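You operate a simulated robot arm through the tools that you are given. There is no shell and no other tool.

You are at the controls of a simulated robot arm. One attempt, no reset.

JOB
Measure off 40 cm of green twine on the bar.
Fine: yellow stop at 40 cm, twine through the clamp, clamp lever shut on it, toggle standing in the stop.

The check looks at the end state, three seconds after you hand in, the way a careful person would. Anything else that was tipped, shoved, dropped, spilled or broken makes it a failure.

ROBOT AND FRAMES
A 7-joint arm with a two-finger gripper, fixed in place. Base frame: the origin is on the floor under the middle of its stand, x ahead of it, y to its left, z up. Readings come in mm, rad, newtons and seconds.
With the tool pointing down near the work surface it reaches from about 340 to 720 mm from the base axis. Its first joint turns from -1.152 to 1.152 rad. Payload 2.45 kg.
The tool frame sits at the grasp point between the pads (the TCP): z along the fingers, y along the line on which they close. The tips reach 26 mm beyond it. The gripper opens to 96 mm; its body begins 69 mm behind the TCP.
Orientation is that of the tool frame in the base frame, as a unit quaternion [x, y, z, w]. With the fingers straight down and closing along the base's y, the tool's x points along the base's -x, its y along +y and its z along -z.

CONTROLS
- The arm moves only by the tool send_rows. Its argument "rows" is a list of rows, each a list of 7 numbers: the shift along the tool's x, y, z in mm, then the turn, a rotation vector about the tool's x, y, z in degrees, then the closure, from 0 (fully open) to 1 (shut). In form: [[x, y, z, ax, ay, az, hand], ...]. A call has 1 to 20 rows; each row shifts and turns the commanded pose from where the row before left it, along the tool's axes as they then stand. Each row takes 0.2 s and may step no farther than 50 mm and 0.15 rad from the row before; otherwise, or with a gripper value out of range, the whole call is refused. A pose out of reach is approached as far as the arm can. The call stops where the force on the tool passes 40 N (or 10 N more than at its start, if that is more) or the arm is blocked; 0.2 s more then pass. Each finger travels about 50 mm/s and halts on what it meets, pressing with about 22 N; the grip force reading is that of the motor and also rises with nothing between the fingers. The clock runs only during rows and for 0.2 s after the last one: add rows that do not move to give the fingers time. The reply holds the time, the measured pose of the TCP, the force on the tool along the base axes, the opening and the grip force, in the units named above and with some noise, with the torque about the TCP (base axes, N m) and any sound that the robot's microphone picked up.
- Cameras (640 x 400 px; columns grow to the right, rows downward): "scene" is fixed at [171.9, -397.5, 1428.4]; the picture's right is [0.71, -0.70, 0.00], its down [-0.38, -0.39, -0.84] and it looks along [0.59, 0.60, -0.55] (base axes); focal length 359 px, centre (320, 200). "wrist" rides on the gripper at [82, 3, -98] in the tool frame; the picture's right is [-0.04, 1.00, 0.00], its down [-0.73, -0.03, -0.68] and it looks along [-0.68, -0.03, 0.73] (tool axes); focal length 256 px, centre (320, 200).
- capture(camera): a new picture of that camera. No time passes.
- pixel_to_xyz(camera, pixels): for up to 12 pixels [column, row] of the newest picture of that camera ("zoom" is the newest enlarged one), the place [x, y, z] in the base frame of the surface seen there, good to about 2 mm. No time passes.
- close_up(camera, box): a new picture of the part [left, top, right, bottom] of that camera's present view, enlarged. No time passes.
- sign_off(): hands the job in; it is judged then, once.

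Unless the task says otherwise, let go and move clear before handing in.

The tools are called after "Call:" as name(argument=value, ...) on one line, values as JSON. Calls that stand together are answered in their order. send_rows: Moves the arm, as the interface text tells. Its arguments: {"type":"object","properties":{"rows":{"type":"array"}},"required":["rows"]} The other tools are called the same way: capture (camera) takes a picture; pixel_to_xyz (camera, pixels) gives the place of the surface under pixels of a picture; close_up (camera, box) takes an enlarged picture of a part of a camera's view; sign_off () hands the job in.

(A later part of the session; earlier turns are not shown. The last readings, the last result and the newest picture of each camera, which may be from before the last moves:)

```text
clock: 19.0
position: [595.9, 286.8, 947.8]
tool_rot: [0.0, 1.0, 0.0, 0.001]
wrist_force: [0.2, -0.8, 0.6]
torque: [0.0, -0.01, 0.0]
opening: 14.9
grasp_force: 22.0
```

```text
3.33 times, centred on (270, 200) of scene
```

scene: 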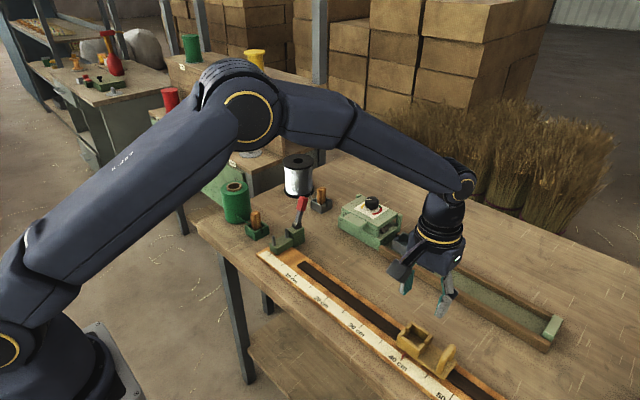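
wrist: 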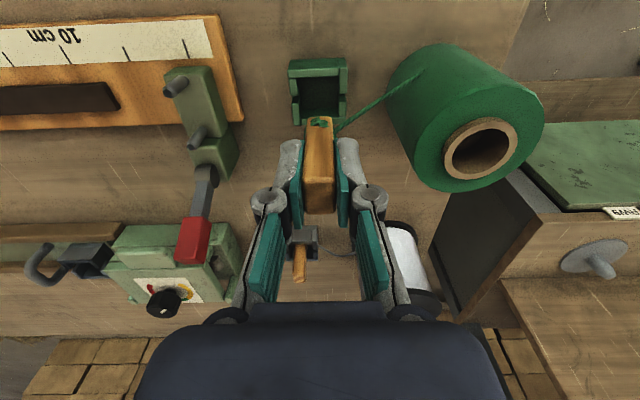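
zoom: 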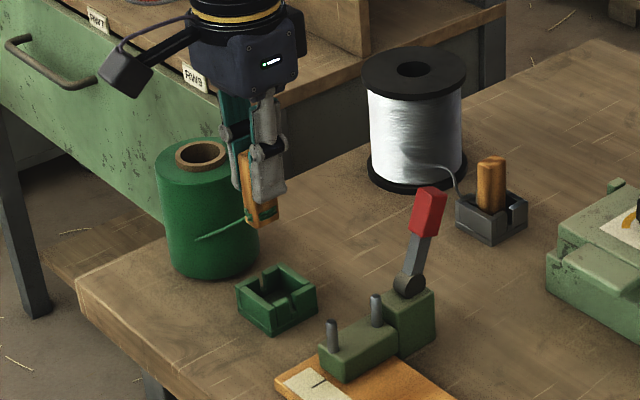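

The toggle is lifted with the green twine still tied near its foot and running to the spool. I'll carry it slowly along -y above the clamp, keeping between the pins in x.

Call:
send_rows(rows=[[0, -8, 0, 0, 0, 0, 1], [0, -14, 0, 0, 0, 0, 1], [0, -16, 0, 0, 0, 0, 1], [0, -16, 0, 0, 0, 0, 1], [0, -16, 0, 0, 0, 0, 1], [0, -16, 0, 0, 0, 0, 1], [0, -16, 0, 0, 0, 0, 1], [0, -16, 0, 0, 0, 0, 1], [0, -16, 0, 0, 0, 0, 1], [0, -16, 0, 0, 0, 0, 1], [0, 0, 0, 0, 0, 0, 1]])

Call:
capture(camera="wrist")

Call:
capture(camera="scene")

Call:
close_up(camera="scene", box=[210, 140, 350, 260])

```text
clock: 21.4
position: [597.3, 134.5, 946.2]
tool_rot: [0.0, 1.0, -0.001, 0.001]
wrist_force: [-0.2, 0.3, 0.5]
torque: [-0.01, -0.01, 0.01]
opening: 14.8
grasp_force: 22.6
```

```text
taken
```

wrist: 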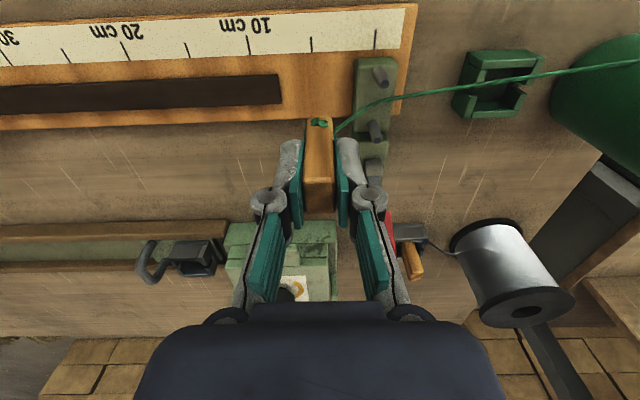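

```text
taken
```

scene: 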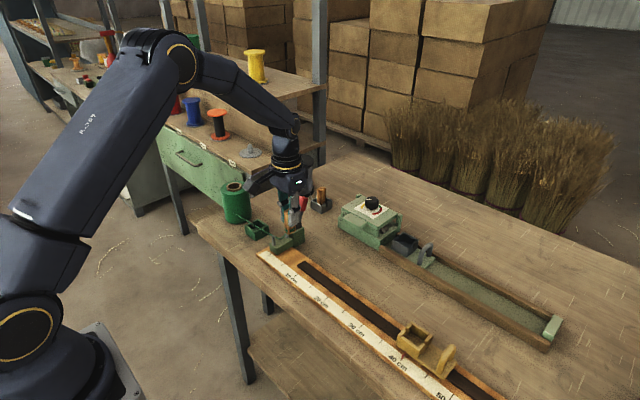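

```text
3.33 times, centred on (280, 200) of scene
```

zoom: 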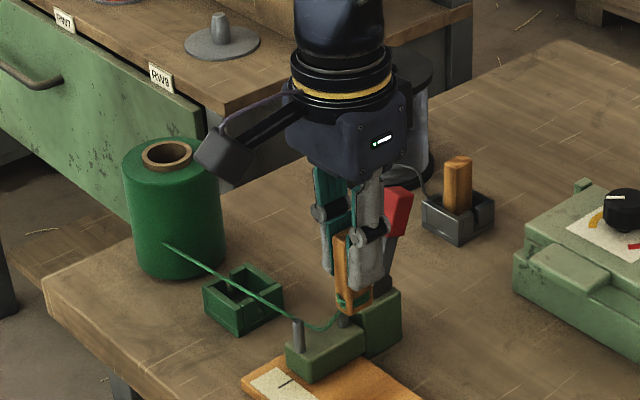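

The twine crosses the clamp near the front pin at about (385,95) in the wrist view. I'll zoom in to see which side of each pin it runs.

Call:
close_up(camera="wrist", box=[310, 40, 430, 180])

Call:
close_up(camera="scene", box=[255, 200, 335, 260])

Call:
pixel_to_xyz(camera="wrist", pixels=[[600, 66], [540, 73], [500, 79], [450, 86], [420, 91], [395, 97], [380, 102], [365, 110], [350, 120], [385, 82], [375, 135], [640, 62]])

```text
2.86 times, centred on (370, 110) of wrist
```

zoom: 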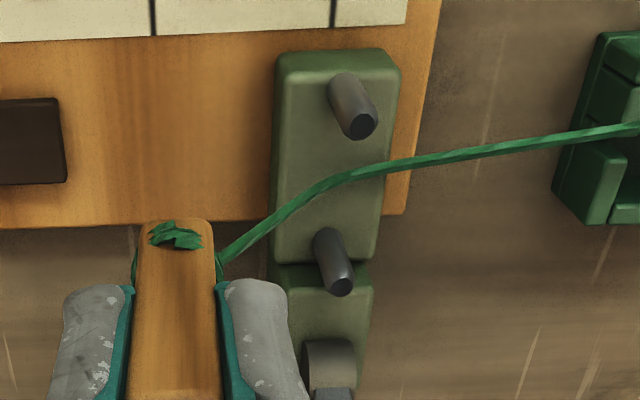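

```text
6.67 times, centred on (295, 230) of scene
```

zoom: 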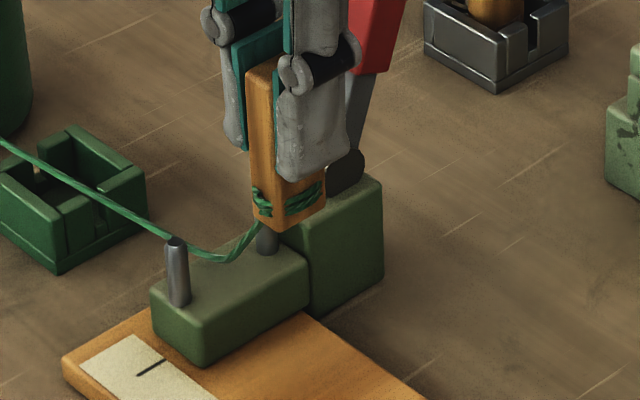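

```text
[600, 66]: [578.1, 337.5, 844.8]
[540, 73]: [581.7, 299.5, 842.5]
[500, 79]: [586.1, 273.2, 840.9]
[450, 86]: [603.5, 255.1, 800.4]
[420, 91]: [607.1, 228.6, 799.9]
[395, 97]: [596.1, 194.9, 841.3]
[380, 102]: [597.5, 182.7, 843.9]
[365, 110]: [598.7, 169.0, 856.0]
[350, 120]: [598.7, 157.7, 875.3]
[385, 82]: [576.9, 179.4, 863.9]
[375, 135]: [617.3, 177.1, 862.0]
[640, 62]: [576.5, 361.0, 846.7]
```

The twine already lies between the pins, at about (597,183,843). Past the clamp I'll lower the toggle a little so the twine stays below the pin tops, then continue to the stop.

Call:
send_rows(rows=[[0, -16, 0, 0, 0, 0, 1], [0, -16, 0, 0, 0, 0, 1], [0, -16, 5, 0, 0, 0, 1], [0, -16, 7, 0, 0, 0, 1], [0, -16, 7, 0, 0, 0, 1], [0, -16, 6, 0, 0, 0, 1], [0, -16, 0, 0, 0, 0, 1], [0, -16, 0, 0, 0, 0, 1], [0, -16, 0, 0, 0, 0, 1], [0, -16, 0, 0, 0, 0, 1], [0, -16, 0, 0, 0, 0, 1], [0, 0, 0, 0, 0, 0, 1]])

Call:
capture(camera="wrist")

Call:
capture(camera="scene")

Call:
close_up(camera="scene", box=[210, 160, 350, 280])

```text
clock: 24.0
position: [598.6, -39.9, 921.3]
tool_rot: [0.001, 1.0, 0.0, 0.0]
wrist_force: [-0.1, -0.6, -0.1]
torque: [-0.02, -0.01, 0.03]
opening: 14.7
grasp_force: 22.0
```

```text
taken
```

wrist: 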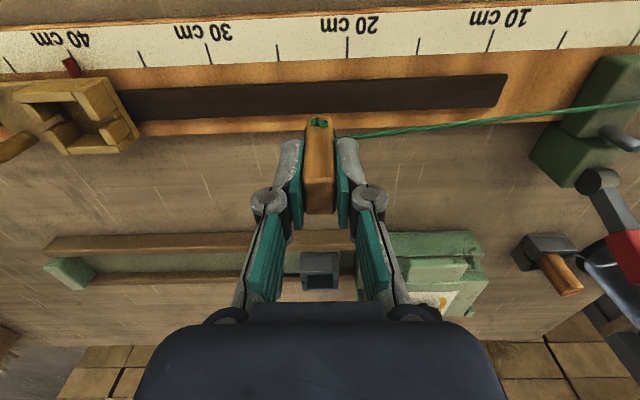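

```text
taken
```

scene: 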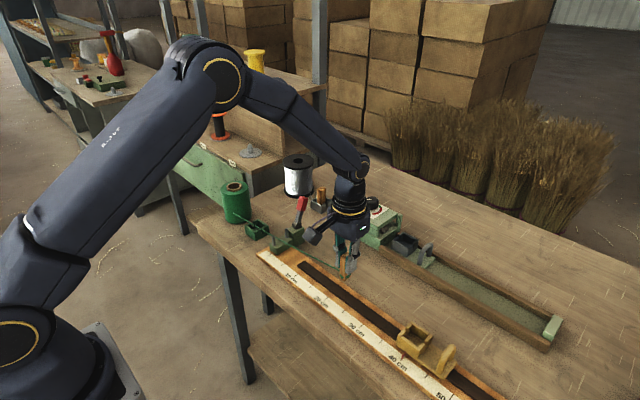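

```text
3.33 times, centred on (280, 220) of scene
```

zoom: 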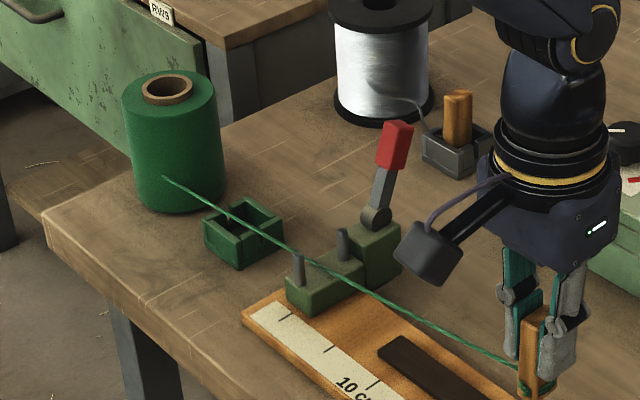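

The twine runs taut between the two pins toward the toggle. I'll continue to above the stop pocket at (595,-221).

Call:
send_rows(rows=[[0, -16, 0, 0, 0, 0, 1], [0, -16, 0, 0, 0, 0, 1], [0, -16, 0, 0, 0, 0, 1], [0, -16, 0, 0, 0, 0, 1], [0, -16, 0, 0, 0, 0, 1], [1, -16, 0, 0, 0, 0, 1], [1, -16, 0, 0, 0, 0, 1], [1, -16, 0, 0, 0, 0, 1], [0, -16, 0, 0, 0, 0, 1], [0, -16, 0, 0, 0, 0, 1], [0, -12, 0, 0, 0, 0, 1], [0, -7.8, 0, 0, 0, 0, 1], [0, 0, 0, 0, 0, 0, 1], [0, 0, 0, 0, 0, 0, 1]])

Call:
capture(camera="wrist")

Call:
capture(camera="scene")

Call:
close_up(camera="wrist", box=[250, 40, 410, 180])

Call:
close_up(camera="scene", box=[210, 170, 350, 280])

```text
clock: 27.0
position: [594.2, -220.8, 921.8]
tool_rot: [0.001, 1.0, 0.001, 0.0]
wrist_force: [0.4, 0.3, 0.1]
torque: [-0.03, 0.02, -0.02]
opening: 15.2
grasp_force: 21.6
```

```text
taken
```

wrist: 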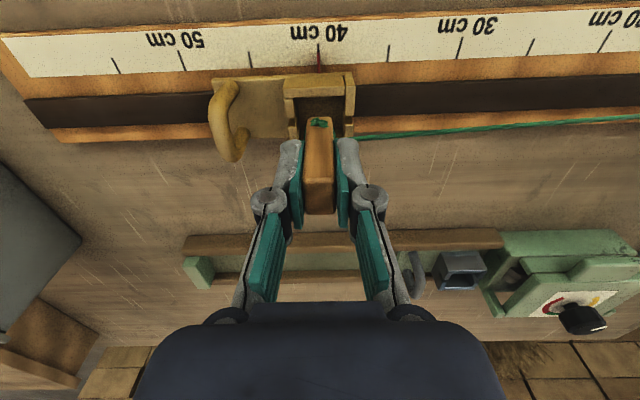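

```text
taken
```

scene: 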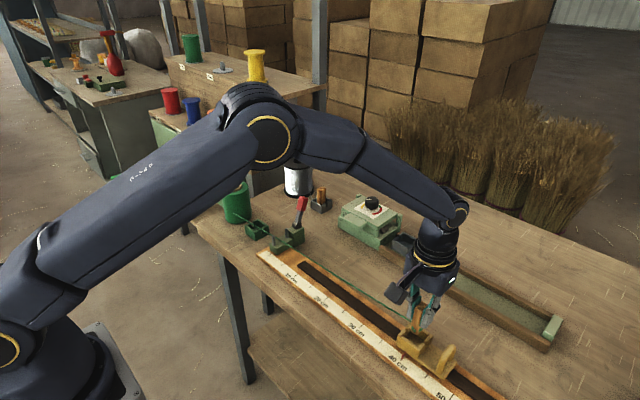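

```text
2.86 times, centred on (330, 110) of wrist
```

zoom: 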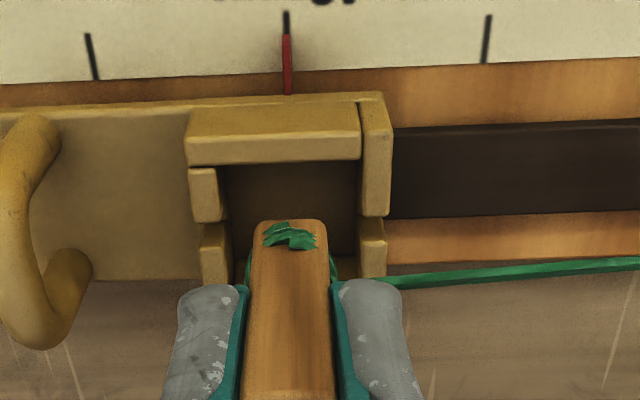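

```text
3.64 times, centred on (280, 225) of scene
```

zoom: 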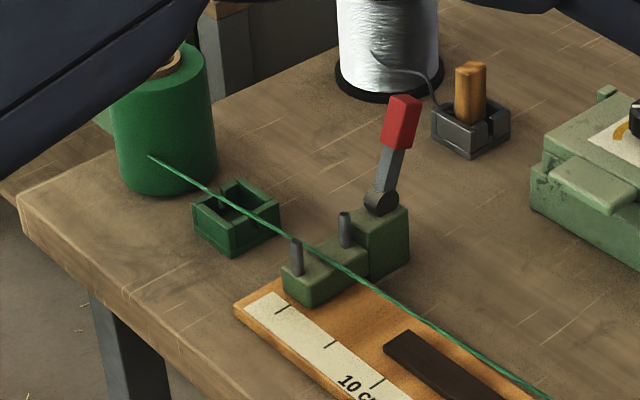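

The toggle is over the pocket, but the twine passes close to the top of the front pin at (297,240) of the zoom. I'll check it's still on the inner side.

Call:
close_up(camera="scene", box=[262, 215, 312, 255])

Call:
pixel_to_xyz(camera="zoom", pixels=[[150, 100], [250, 200], [100, 60], [300, 190], [400, 250], [200, 140], [140, 190], [230, 150]])

```text
10.00 times, centred on (287, 235) of scene
```

zoom: 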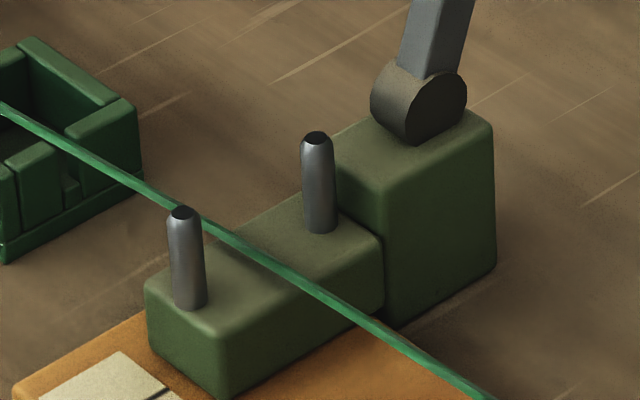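

```text
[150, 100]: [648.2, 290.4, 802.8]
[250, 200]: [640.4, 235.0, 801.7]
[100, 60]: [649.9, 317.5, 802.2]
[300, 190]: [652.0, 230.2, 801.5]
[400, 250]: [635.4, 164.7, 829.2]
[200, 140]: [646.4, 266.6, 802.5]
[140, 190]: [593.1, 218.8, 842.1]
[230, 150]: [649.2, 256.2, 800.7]
```

The front pin hides the twine at its top, so the twine runs on the inner side, between the pins. I'll measure the slot edges on the pocket's +y wall before lowering.

Call:
close_up(camera="wrist", box=[290, 60, 400, 150])

Call:
pixel_to_xyz(camera="zoom", pixels=[[330, 90], [340, 170], [340, 205], [345, 250], [340, 270], [60, 90], [150, 120], [200, 130], [370, 290], [420, 285], [320, 60], [335, 240]])

```text
4.44 times, centred on (345, 105) of wrist
```

zoom: 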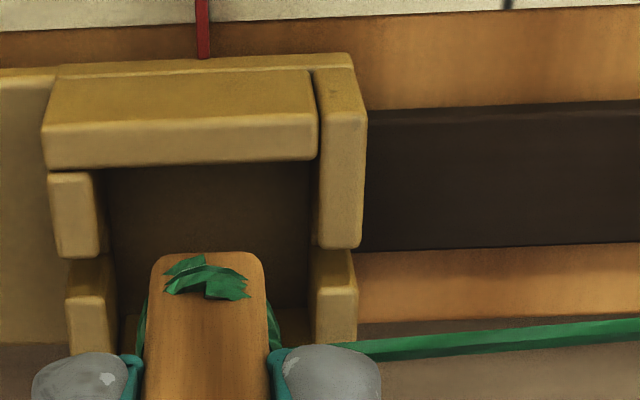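

```text
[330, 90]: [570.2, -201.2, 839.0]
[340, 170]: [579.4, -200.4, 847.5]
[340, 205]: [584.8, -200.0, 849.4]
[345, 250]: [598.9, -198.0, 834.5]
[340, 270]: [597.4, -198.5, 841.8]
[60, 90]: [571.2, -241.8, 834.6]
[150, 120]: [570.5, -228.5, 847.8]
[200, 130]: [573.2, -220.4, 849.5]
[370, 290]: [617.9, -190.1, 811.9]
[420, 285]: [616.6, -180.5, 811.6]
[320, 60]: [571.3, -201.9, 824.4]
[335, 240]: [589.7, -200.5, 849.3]
```

The slot spans x≈591–598, centred on 594.5, so the toggle at x=595 lines up with it. I'll lower gently toward the pocket floor.

Call:
send_rows(rows=[[0, 0, 8, 0, 0, 0, 1], [0, 0, 10, 0, 0, 0, 1], [0, 0, 8, 0, 0, 0, 1], [0, 0, 4, 0, 0, 0, 1], [0, 0, 3, 0, 0, 0, 1], [0, 0, 2, 0, 0, 0, 1], [0, 0, 0, 0, 0, 0, 1]])

Call:
close_up(camera="wrist", box=[250, 60, 410, 200])

Call:
close_up(camera="scene", box=[360, 280, 470, 380])

```text
clock: 28.6
position: [594.3, -221.0, 886.3]
tool_rot: [0.0, 1.0, 0.0, 0.0]
wrist_force: [0.2, 0.0, 0.2]
torque: [0.0, -0.01, -0.02]
opening: 14.8
grasp_force: 21.8
```

```text
2.86 times, centred on (330, 130) of wrist
```

zoom: 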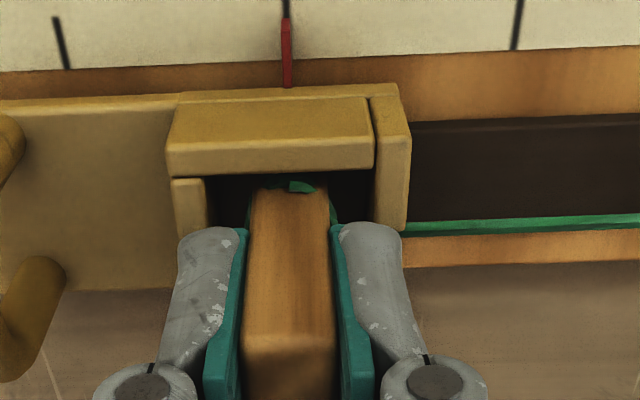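

```text
4.00 times, centred on (415, 330) of scene
```

zoom: 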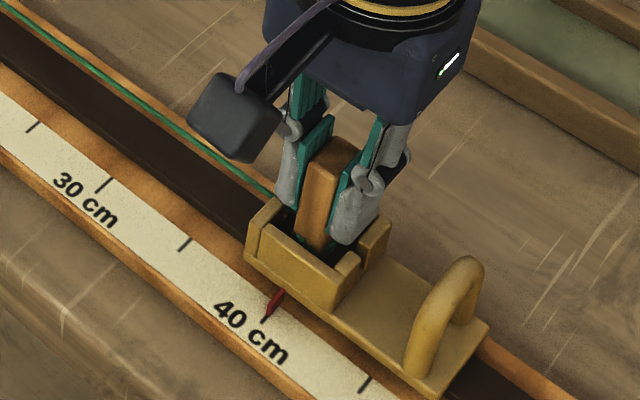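

The toggle is inside the pocket with the twine leaving through the slot and no contact force yet. I'll lower the last few millimetres.

Call:
send_rows(rows=[[0, 0, 1, 0, 0, 0, 1], [0, 0, 1, 0, 0, 0, 1], [0, 0, 0.5, 0, 0, 0, 1], [0, 0, 0, 0, 0, 0, 1]])

Call:
close_up(camera="scene", box=[380, 295, 450, 365])

```text
clock: 29.6
position: [594.8, -221.9, 883.3]
tool_rot: [0.0, 1.0, 0.0, 0.0]
wrist_force: [-0.4, 0.6, -0.8]
torque: [-0.01, -0.02, 0.03]
opening: 15.0
grasp_force: 22.1
```

```text
5.71 times, centred on (415, 330) of scene
```

zoom: 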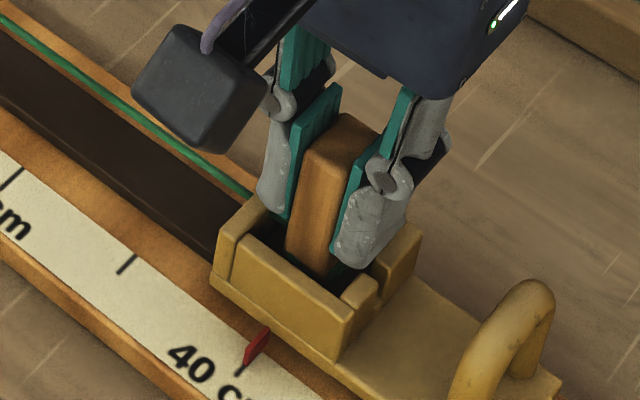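

There's still no contact at z≈882.7. I'll continue in half-millimetre steps.

Call:
send_rows(rows=[[0, 0, 0.6, 0, 0, 0, 1], [0, 0, 0, 0, 0, 0, 1]])

Call:
send_rows(rows=[[0, 0, 0.6, 0, 0, 0, 1], [0, 0, 0, 0, 0, 0, 1]])

Call:
send_rows(rows=[[0, 0, 0.5, 0, 0, 0, 1], [0, 0, 0, 0, 0, 0, 1]])

```text
clock: 30.2
position: [595.0, -220.8, 883.4]
tool_rot: [0.0, 1.0, 0.0, 0.0]
wrist_force: [0.8, -0.7, -0.6]
torque: [0.0, 0.03, -0.04]
opening: 14.9
grasp_force: 21.7
```

```text
clock: 30.8
position: [595.3, -221.3, 882.6]
tool_rot: [-0.001, 1.0, 0.0, 0.0]
wrist_force: [0.7, -0.6, -0.7]
torque: [0.0, -0.02, -0.03]
opening: 14.6
grasp_force: 22.0
```

```text
clock: 31.4
position: [593.9, -221.6, 881.4]
tool_rot: [0.0, 1.0, 0.0, -0.001]
wrist_force: [-0.8, 0.0, 0.8]
torque: [-0.01, 0.0, -0.02]
opening: 14.7
grasp_force: 22.2
```

The forces are still at noise level with z≈881. I'll lower a bit more and watch for contact.

Call:
send_rows(rows=[[0, 0, 0.6, 0, 0, 0, 1], [0, 0, 0, 0, 0, 0, 1]])

Call:
send_rows(rows=[[0, 0, 0.6, 0, 0, 0, 1], [0, 0, 0, 0, 0, 0, 1]])

Call:
close_up(camera="wrist", box=[270, 80, 370, 170])

Call:
close_up(camera="scene", box=[395, 310, 435, 350])

```text
clock: 32.0
position: [594.4, -221.5, 882.6]
tool_rot: [0.0, 1.0, 0.0, 0.0]
wrist_force: [-0.6, 0.3, 7.2]
torque: [0.02, 0.07, -0.02]
opening: 14.8
grasp_force: 21.8
```

```text
clock: 32.6
position: [594.1, -220.4, 881.7]
tool_rot: [0.001, 1.0, 0.0, 0.001]
wrist_force: [-2.9, 0.2, 15.2]
torque: [0.0, 0.13, -0.04]
opening: 14.8
grasp_force: 21.7
```

```text
4.44 times, centred on (320, 125) of wrist
```

zoom: 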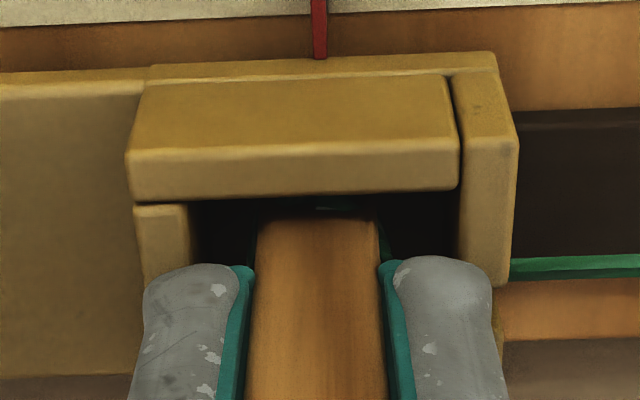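

```text
10.00 times, centred on (415, 330) of scene
```

zoom: 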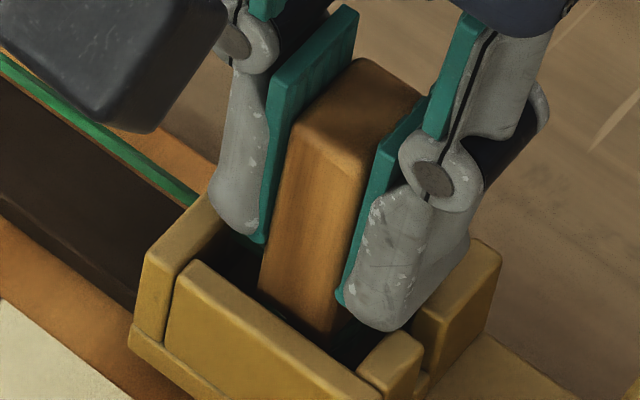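

Contact is confirmed at 15 N, so the toggle stands on the pocket floor with the twine out through the slot at (575,268) of the wrist zoom. I'll ease off slightly, open the fingers and check the toggle stays standing.

Call:
send_rows(rows=[[0, 0, -0.8, 0, 0, 0, 1], [0, 0, 0, 0, 0, 0, 1], [0, 0, 0, 0, 0, 0, 0.8], [0, 0, 0, 0, 0, 0, 0.7], [0, 0, 0, 0, 0, 0, 0.62], [0, 0, 0, 0, 0, 0, 0.62]])

Call:
close_up(camera="wrist", box=[250, 60, 410, 200])

Call:
close_up(camera="scene", box=[370, 290, 450, 370])

```text
clock: 34.0
position: [593.8, -220.9, 881.2]
tool_rot: [0.0, 1.0, 0.0, 0.0]
wrist_force: [0.4, 0.7, 0.3]
torque: [-0.02, 0.02, 0.01]
opening: 36.6
grasp_force: 0.0
```

```text
2.86 times, centred on (330, 130) of wrist
```

zoom: 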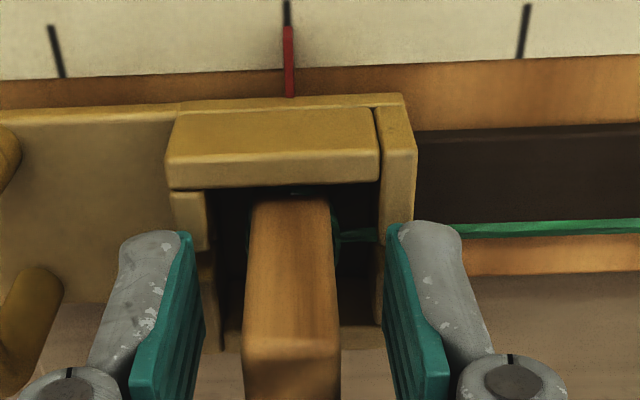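

```text
5.00 times, centred on (410, 330) of scene
```

zoom: 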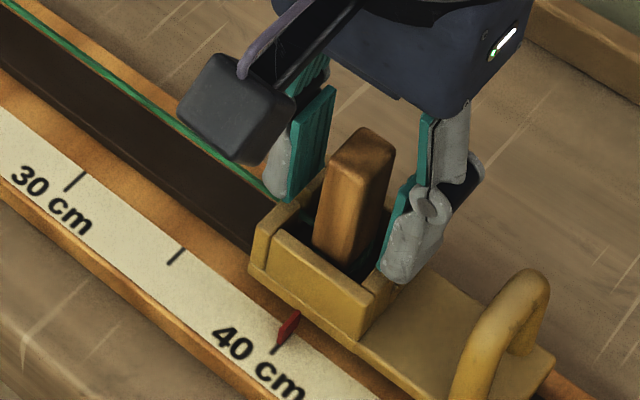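

The toggle stands on its own in the stop and the pointer is still on 40 cm. I'll lift straight clear and inspect.

Call:
send_rows(rows=[[0, 0, -8, 0, 0, 0, 0.62], [0, 0, -20, 0, 0, 0, 0.62], [0, 0, -35, 0, 0, 0, 0.62], [0, 0, -42, 0, 0, 0, 0.62], [0, 0, 0, 0, 0, 0, 0.62]])

Call:
capture(camera="wrist")

Call:
close_up(camera="wrist", box=[270, 20, 370, 120])

Call:
close_up(camera="scene", box=[240, 200, 330, 270])

Call:
capture(camera="scene")

```text
clock: 35.2
position: [595.7, -222.2, 988.9]
tool_rot: [-0.001, 1.0, 0.0, 0.0]
wrist_force: [0.4, 1.0, -0.3]
torque: [-0.04, 0.01, -0.01]
opening: 36.5
grasp_force: 0.0
```

```text
taken
```

wrist: 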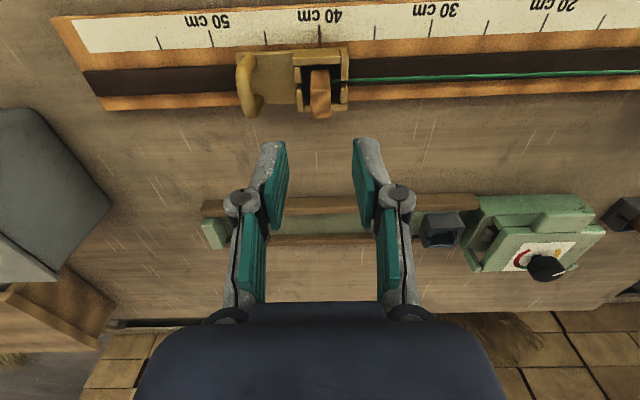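

```text
4.00 times, centred on (320, 70) of wrist
```

zoom: 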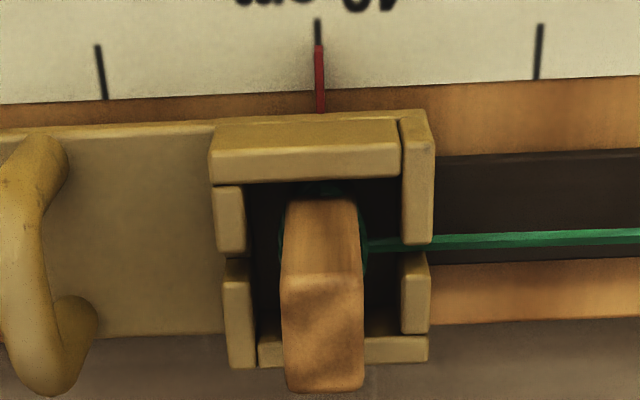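

```text
5.71 times, centred on (285, 235) of scene
```

zoom: 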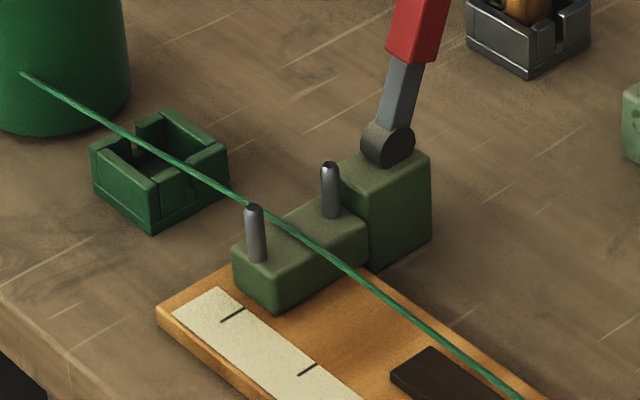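

```text
taken
```

scene: 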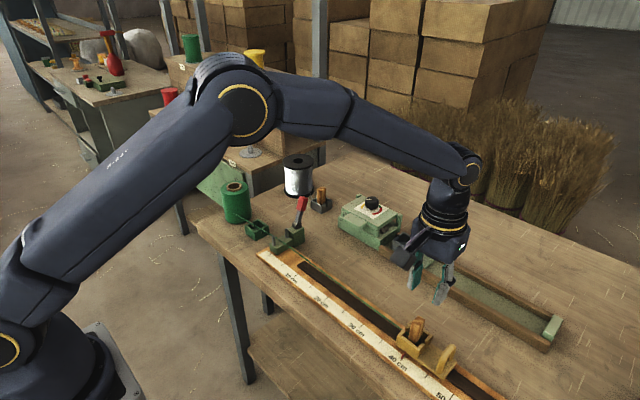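

The toggle stands in the stop with its twine through the slot, and the twine lies between the clamp pins. Next is the lever, so I'll fly at height to above the red knob near (676,181) and look closely.

Call:
send_rows(rows=[[0, 20, -10, 0, 0, 0, 0.55], [-7.5, 40, 0, 0, 0, 0, 0.48], [-7.5, 40, 0, 0, 0, 0, 0.48], [-7.5, 40, 0, 0, 0, 0, 0.48], [-7.5, 40, 0, 0, 0, 0, 0.48], [-7.5, 40, 0, 0, 0, 0, 0.48], [-7.5, 40, 0, 0, 0, 0, 0.48], [-7.5, 40, 0, 0, 0, 0, 0.48], [-7.5, 40, 0, 0, 0, 0, 0.48], [0, 40, 0, 0, 0, 0, 0.48], [0, 20.8, 0, 0, 0, 0, 0.48], [0, 0, 0, 0, 0, 0, 0.48]])

Call:
capture(camera="wrist")

Call:
close_up(camera="scene", box=[260, 140, 340, 250])

```text
clock: 37.8
position: [654.8, 180.0, 995.9]
tool_rot: [0.0, 1.0, 0.0, 0.0]
wrist_force: [0.7, -0.3, -0.5]
torque: [0.01, 0.0, -0.01]
opening: 49.9
grasp_force: 0.0
```

```text
taken
```

wrist: 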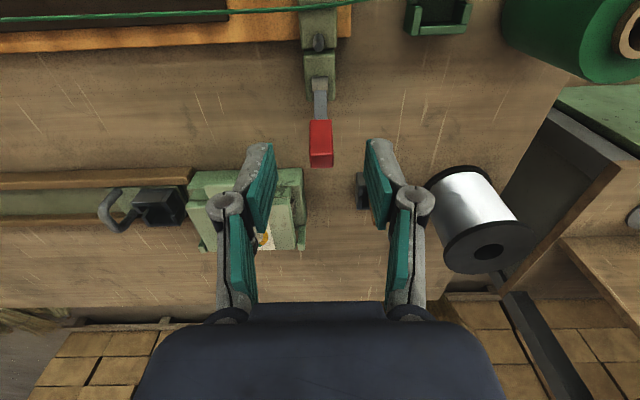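

```text
3.64 times, centred on (300, 195) of scene
```

zoom: 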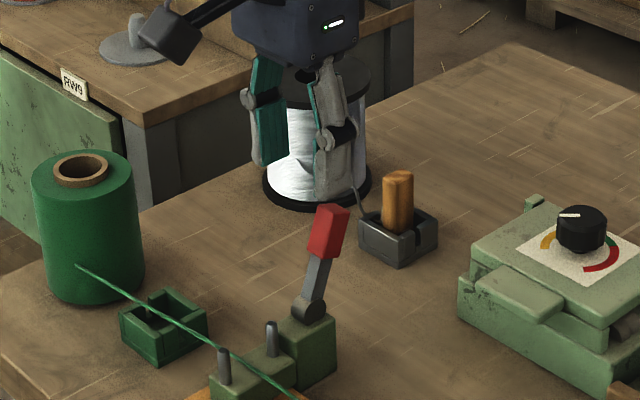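

The knob shows at about (320,143) in the wrist view. I'll measure the knob and lever from this angle.

Call:
close_up(camera="wrist", box=[285, 20, 355, 175])

Call:
pixel_to_xyz(camera="wrist", pixels=[[312, 125], [328, 125], [320, 122], [320, 145], [320, 160], [312, 160], [331, 160], [320, 165], [320, 85], [320, 100], [320, 110], [318, 40]])

Call:
pixel_to_xyz(camera="wrist", pixels=[[318, 5], [320, 8], [330, 6], [340, 4], [350, 2], [300, 8], [280, 10], [260, 11], [230, 13], [200, 14], [100, 17], [20, 20]])

```text
2.58 times, centred on (320, 98) of wrist
```

zoom: 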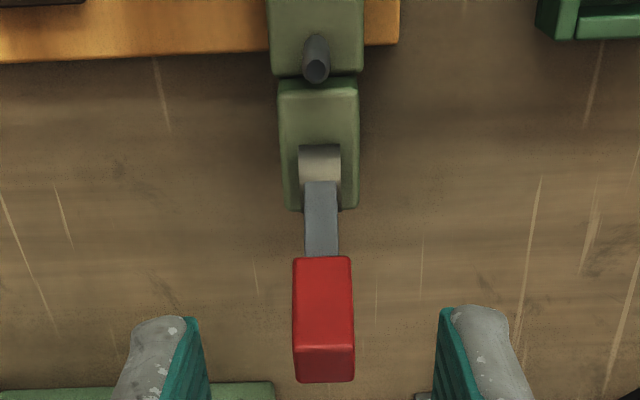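

```text
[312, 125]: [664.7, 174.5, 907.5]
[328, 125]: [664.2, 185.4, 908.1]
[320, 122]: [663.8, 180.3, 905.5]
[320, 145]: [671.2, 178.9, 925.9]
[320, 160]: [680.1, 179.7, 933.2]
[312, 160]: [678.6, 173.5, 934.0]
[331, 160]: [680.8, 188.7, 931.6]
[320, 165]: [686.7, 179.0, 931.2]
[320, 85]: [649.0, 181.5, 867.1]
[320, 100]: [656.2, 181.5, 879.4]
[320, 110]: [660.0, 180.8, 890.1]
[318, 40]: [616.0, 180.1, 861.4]
```

```text
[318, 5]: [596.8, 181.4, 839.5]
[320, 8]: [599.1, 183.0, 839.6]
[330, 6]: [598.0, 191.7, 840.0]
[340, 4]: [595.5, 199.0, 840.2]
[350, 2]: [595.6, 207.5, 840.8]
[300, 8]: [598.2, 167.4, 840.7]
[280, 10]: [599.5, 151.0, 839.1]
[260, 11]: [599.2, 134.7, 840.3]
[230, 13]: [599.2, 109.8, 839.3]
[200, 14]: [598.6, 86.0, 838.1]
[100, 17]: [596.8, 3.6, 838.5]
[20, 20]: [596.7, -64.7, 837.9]
```

The twine lies squarely between the pins at (598,181,839.5). The knob centre is near (676,180.5,917), about 16 mm wide, so I'll move over it and lower with fingers straddling in y.

Call:
send_rows(rows=[[-11, 0.3, 0, 0, 0, 0, 0.48], [-11, 0, 15, 0, 0, 0, 0.48], [0, 0, 25, 0, 0, 0, 0.48], [0, 0, 20, 0, 0, 0, 0.48], [0, 0, 12, 0, 0, 0, 0.48], [0, 0, 0, 0, 0, 0, 0.48]])

Call:
capture(camera="wrist")

Call:
close_up(camera="scene", box=[260, 160, 340, 250])

```text
clock: 39.2
position: [674.9, 177.5, 923.0]
tool_rot: [0.0, 1.0, 0.0, 0.0]
wrist_force: [0.0, 0.0, 0.0]
torque: [0.01, 0.02, -0.02]
opening: 49.9
grasp_force: 0.1
```

```text
taken
```

wrist: 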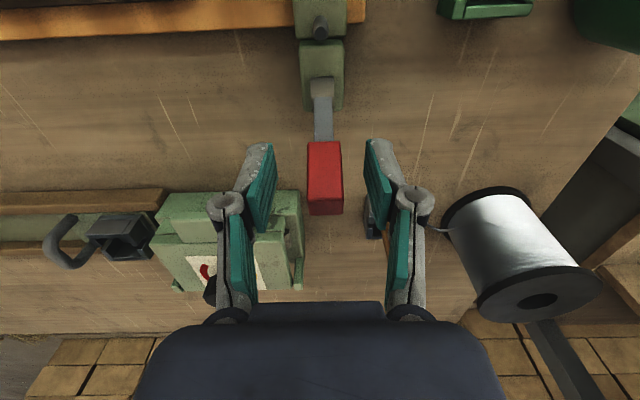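

```text
4.44 times, centred on (300, 205) of scene
```

zoom: 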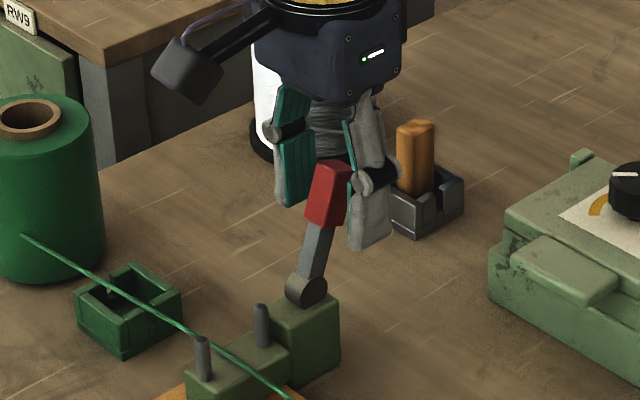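

The knob sits between the pads, about 1–2 mm toward +y. I'll centre on it and close.

Call:
send_rows(rows=[[0, 1, 0, 0, 0, 0, 0.48], [0, 0, 0, 0, 0, 0, 0.65], [0, 0, 0, 0, 0, 0, 1], [0, 0, 0, 0, 0, 0, 1], [0, 0, 0, 0, 0, 0, 1]])

Call:
close_up(camera="wrist", box=[240, 60, 400, 240])

```text
clock: 40.4
position: [675.6, 180.1, 923.9]
tool_rot: [0.0, 1.0, 0.0, -0.001]
wrist_force: [1.1, 4.7, -0.1]
torque: [0.12, -0.12, -0.05]
opening: 17.5
grasp_force: 42.7
```

```text
2.22 times, centred on (320, 150) of wrist
```

zoom: 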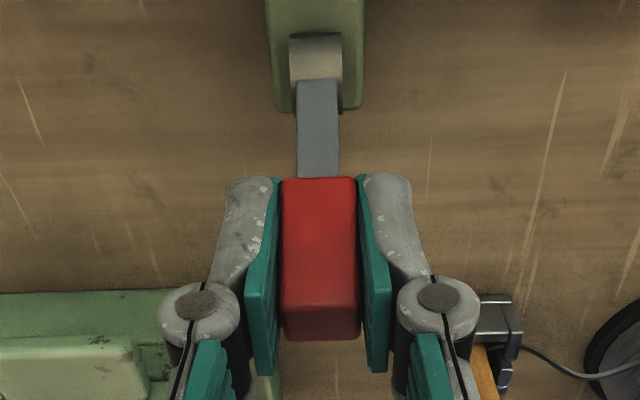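

The knob is held at 17.5 mm opening. I'll swing it along its arc about the hinge near (653,858), starting with a few small steps to read the resistance.

Call:
send_rows(rows=[[7.5, 0, -2.4, 0, 0, 0, 1], [8.2, 0, -1.5, 0, 0, 0, 1], [8.3, 0, -0.5, 0, 0, 0, 1], [0, 0, 0, 0, 0, 0, 1]])

Call:
close_up(camera="scene", box=[260, 160, 340, 250])

Call:
close_up(camera="wrist", box=[240, 60, 400, 240])

```text
clock: 41.4
position: [656.0, 180.1, 929.8]
tool_rot: [0.001, 1.0, 0.001, 0.006]
wrist_force: [21.8, 5.3, 2.0]
torque: [0.14, -1.55, 0.04]
opening: 17.5
grasp_force: 43.0
```

```text
4.44 times, centred on (300, 205) of scene
```

zoom: 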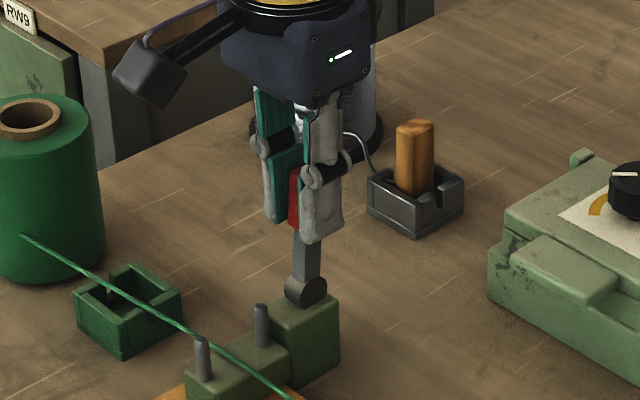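

```text
2.22 times, centred on (320, 150) of wrist
```

zoom: 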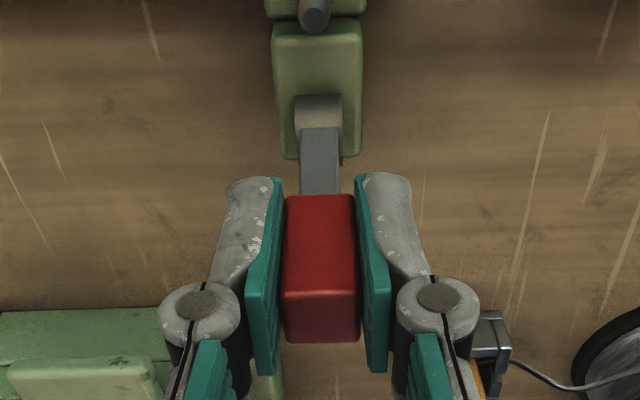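

The lever swings freely and is now vertical. The 22 N comes from the pads resisting rotation of the knob, so I'll continue the arc toward about 125°.

Call:
send_rows(rows=[[8.3, 0, 0.5, 0, 0, 0, 1], [8.2, 0, 1.5, 0, 0, 0, 1], [8, 0, 2.5, 0, 0, 0, 1], [0, 0, 0, 0, 0, 0, 1]])

Call:
close_up(camera="scene", box=[260, 160, 340, 250])

```text
clock: 42.4
position: [630.5, 180.3, 925.4]
tool_rot: [0.001, 1.0, -0.001, 0.004]
wrist_force: [19.2, -8.3, 12.1]
torque: [-0.2, -1.58, -0.02]
opening: 17.5
grasp_force: 43.0
```

```text
4.44 times, centred on (300, 205) of scene
```

zoom: 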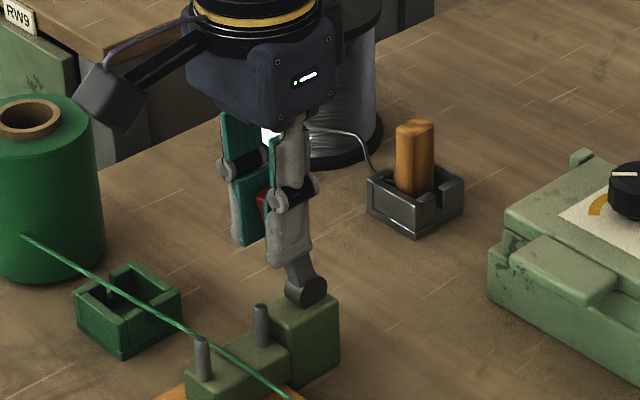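

The lever is past vertical at about 110° and following well. I'll take two more steps, to about 127°.

Call:
send_rows(rows=[[7.6, 0, 3.5, 0, 0, 0, 1], [7.1, 0, 4.4, 0, 0, 0, 1], [3.0, 0, 2.2, 0, 0, 0, 1], [0, 0, 0, 0, 0, 0, 1]])

Call:
close_up(camera="scene", box=[250, 170, 330, 260])

Call:
close_up(camera="wrist", box=[240, 60, 400, 240])

```text
clock: 43.4
position: [613.8, 179.3, 914.3]
tool_rot: [0.001, 1.0, 0.001, 0.003]
wrist_force: [21.9, -8.6, 5.7]
torque: [-0.25, -1.58, -0.09]
opening: 17.2
grasp_force: 42.7
```

```text
4.44 times, centred on (290, 215) of scene
```

zoom: 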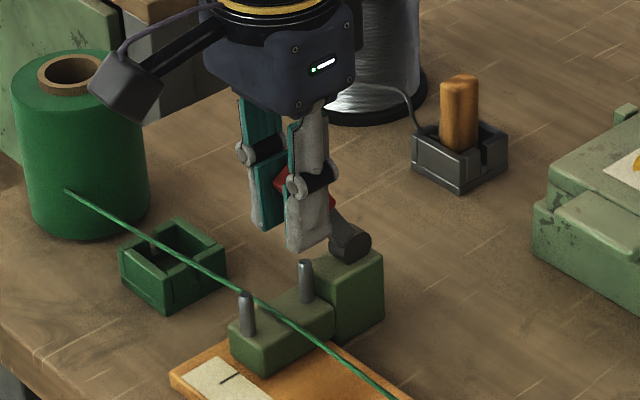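

```text
2.22 times, centred on (320, 150) of wrist
```

zoom: 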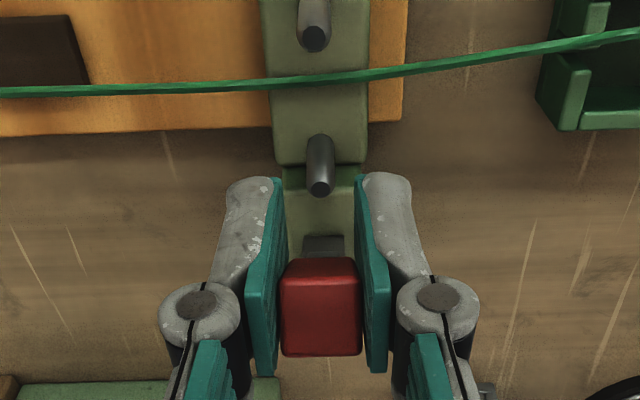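

The lever leans toward the pins at about 127°, with twine and pins well below the fingertips. I'll open and see whether it stays, falls or springs back.

Call:
send_rows(rows=[[0, 0, 0, 0, 0, 0, 0.8], [0, 0, 0, 0, 0, 0, 0.6], [0, 0, 0, 0, 0, 0, 0.5], [0, 0, 0, 0, 0, 0, 0.5]])

Call:
close_up(camera="scene", box=[250, 170, 330, 260])

Call:
close_up(camera="wrist", box=[240, 60, 400, 240])

```text
clock: 44.4
position: [610.2, 180.4, 913.7]
tool_rot: [0.0, 1.0, 0.0, 0.0]
wrist_force: [-0.1, 0.5, -0.1]
torque: [0.0, 0.03, -0.02]
opening: 48.3
grasp_force: 0.1
```

```text
4.44 times, centred on (290, 215) of scene
```

zoom: 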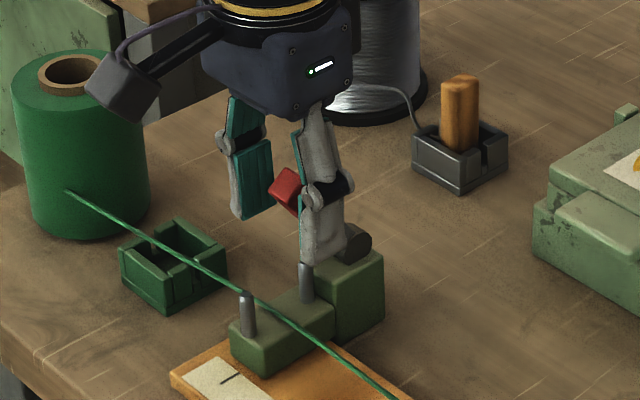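

```text
2.22 times, centred on (320, 150) of wrist
```

zoom: 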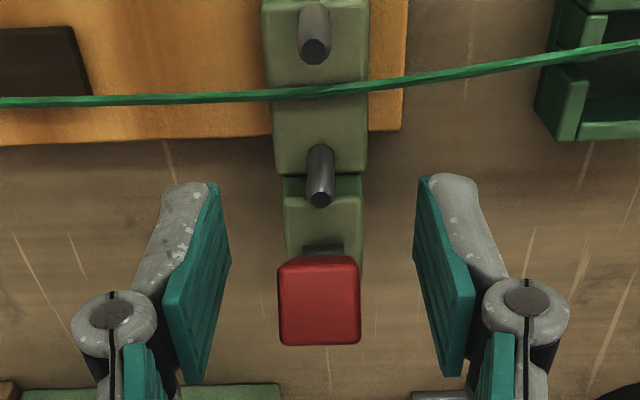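

The lever stays put at about 127°. I'll raise the hand clear, shut the fingers and re-measure the knob before pushing down from above.

Call:
send_rows(rows=[[0, 0, -15, 0, 0, 0, 0.5], [0, 0, -30, 0, 0, 0, 0.5], [0, 0, -20, 0, 0, 0, 0.5], [0, 0, 0, 0, 0, 0, 1], [0, 0, 0, 0, 0, 0, 1], [0, 0, 0, 0, 0, 0, 1]])

Call:
capture(camera="wrist")

Call:
close_up(camera="wrist", box=[270, 40, 370, 180])

Call:
close_up(camera="scene", box=[250, 170, 330, 260])

```text
clock: 45.8
position: [609.6, 179.0, 979.0]
tool_rot: [0.0, 1.0, 0.0, 0.0]
wrist_force: [0.5, 0.0, 0.2]
torque: [-0.02, -0.01, -0.02]
opening: 0.0
grasp_force: 22.4
```

```text
taken
```

wrist: 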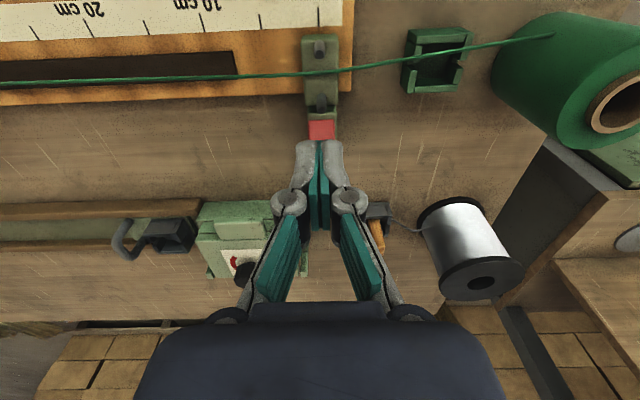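

```text
2.86 times, centred on (320, 110) of wrist
```

zoom: 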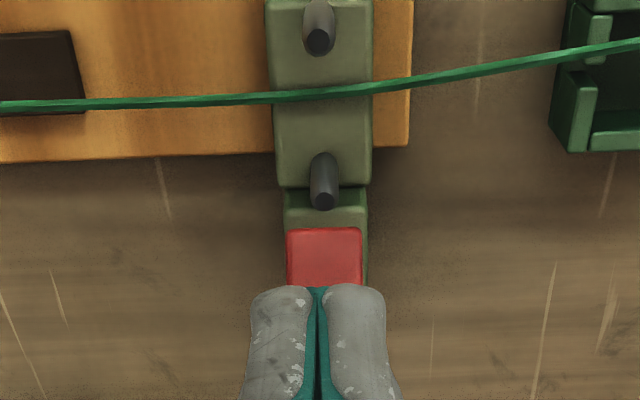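

```text
4.44 times, centred on (290, 215) of scene
```

zoom: 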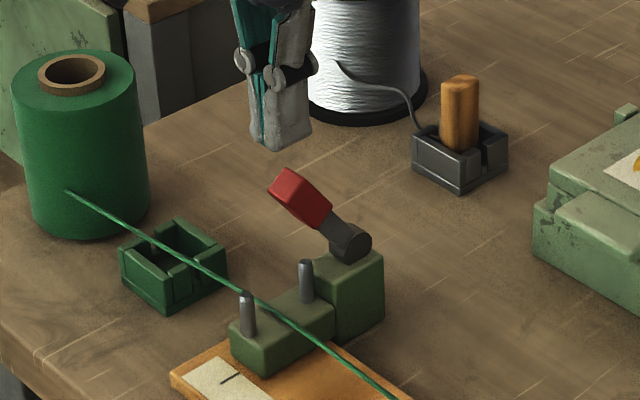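

The lever stands at roughly 130° with the red knob over the pins, and the twine is untouched. I'll measure the knob corners from the scene zoom.

Call:
pixel_to_xyz(camera="zoom", pixels=[[292, 175], [274, 190], [300, 195], [315, 185], [325, 205], [310, 220], [285, 205], [335, 225], [345, 245], [360, 242]])

Call:
pixel_to_xyz(camera="wrist", pixels=[[320, 121], [320, 125], [320, 130], [320, 137], [311, 130], [331, 130]])

```text
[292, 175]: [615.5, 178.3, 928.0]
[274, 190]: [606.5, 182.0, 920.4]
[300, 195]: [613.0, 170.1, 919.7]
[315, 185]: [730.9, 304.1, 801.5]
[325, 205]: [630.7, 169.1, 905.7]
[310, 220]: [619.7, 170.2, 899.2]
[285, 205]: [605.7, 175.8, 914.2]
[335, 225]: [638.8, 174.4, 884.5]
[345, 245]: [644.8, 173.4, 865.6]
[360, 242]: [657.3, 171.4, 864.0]
```

```text
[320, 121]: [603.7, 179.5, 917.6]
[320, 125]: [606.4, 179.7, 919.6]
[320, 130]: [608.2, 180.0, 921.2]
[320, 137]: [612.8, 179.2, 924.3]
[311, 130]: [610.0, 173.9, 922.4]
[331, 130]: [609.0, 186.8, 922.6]
```

The knob's end face is centred near (610,180,922), so the lever points to about 124° from the hinge. I'll bring the shut fingertips down onto the knob and press it around in small steps.

Call:
send_rows(rows=[[0, -1, 12, 0, 0, 0, 1], [0, 0, 8, 0, 0, 0, 1], [2, 0, 4, 0, 0, 0, 1], [3, 0, 4, 0, 0, 0, 1], [3, 0, 4, 0, 0, 0, 1], [2, 0, 4, 0, 0, 0, 1], [0, 0, 0, 0, 0, 0, 1]])

Call:
close_up(camera="scene", box=[250, 170, 330, 260])

Call:
close_up(camera="wrist", box=[240, 40, 400, 180])

```text
clock: 47.2
position: [606.1, 179.8, 953.3]
tool_rot: [0.001, 1.0, 0.002, 0.01]
wrist_force: [-1.6, -2.7, 8.3]
torque: [-0.03, -0.06, -0.02]
opening: 5.9
grasp_force: 28.0
stopped in row 6: the force on the tool passed its limit at 46 N (the readings are from after the stop); the commanded pose is now the measured one
```

```text
4.44 times, centred on (290, 215) of scene
```

zoom: 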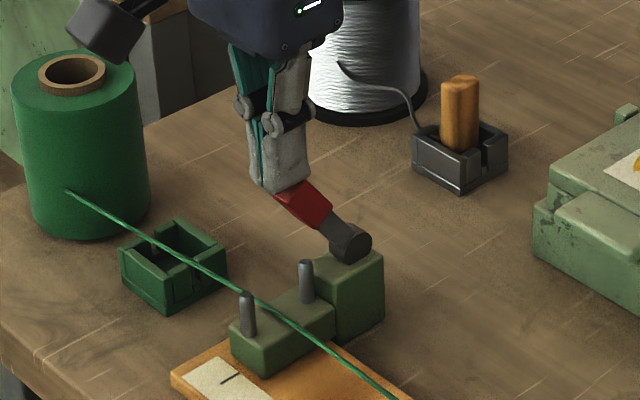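

```text
2.86 times, centred on (320, 110) of wrist
```

zoom: 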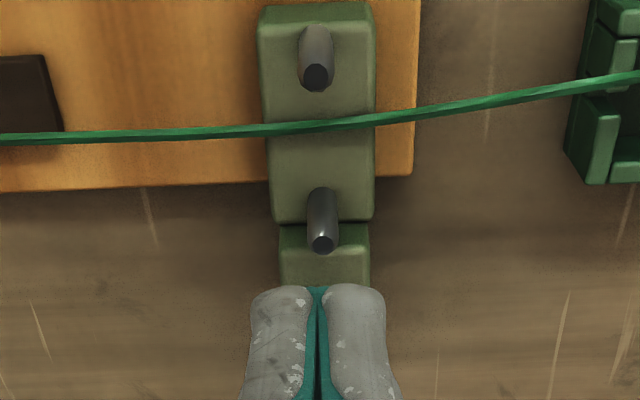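

The lever didn't turn because I was pressing along its axis on the end face, and the push stopped at 46 N with about 1° of tool tilt. I'll back off, straighten the tool and move the shut fingers to the +x side of the knob, so I can push its upper face toward the pins.

Call:
send_rows(rows=[[0, 0, -8, 0.2, 1.15, 0, 1], [0, 0, -12, 0, 0, 0, 1], [-18, 0, 0, 0, 0, 0, 1], [-18, 0, 0, 0, 0, 0, 1], [0, 0, 0, 0, 0, 0, 1]])

Call:
capture(camera="wrist")

Call:
close_up(camera="scene", box=[250, 150, 330, 260])

```text
clock: 48.4
position: [642.5, 179.7, 970.2]
tool_rot: [0.001, 1.0, 0.0, -0.001]
wrist_force: [0.3, 0.2, 0.7]
torque: [-0.06, 0.0, -0.02]
opening: 0.2
grasp_force: 28.8
```

```text
taken
```

wrist: 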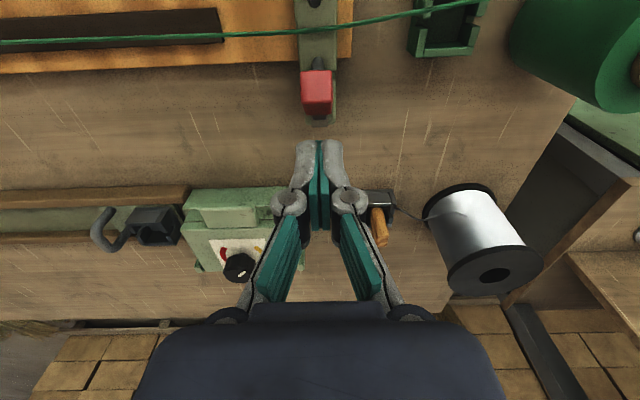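

```text
3.64 times, centred on (290, 205) of scene
```

zoom: 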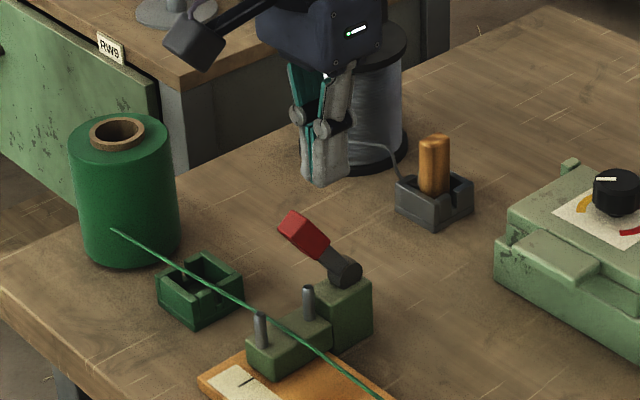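

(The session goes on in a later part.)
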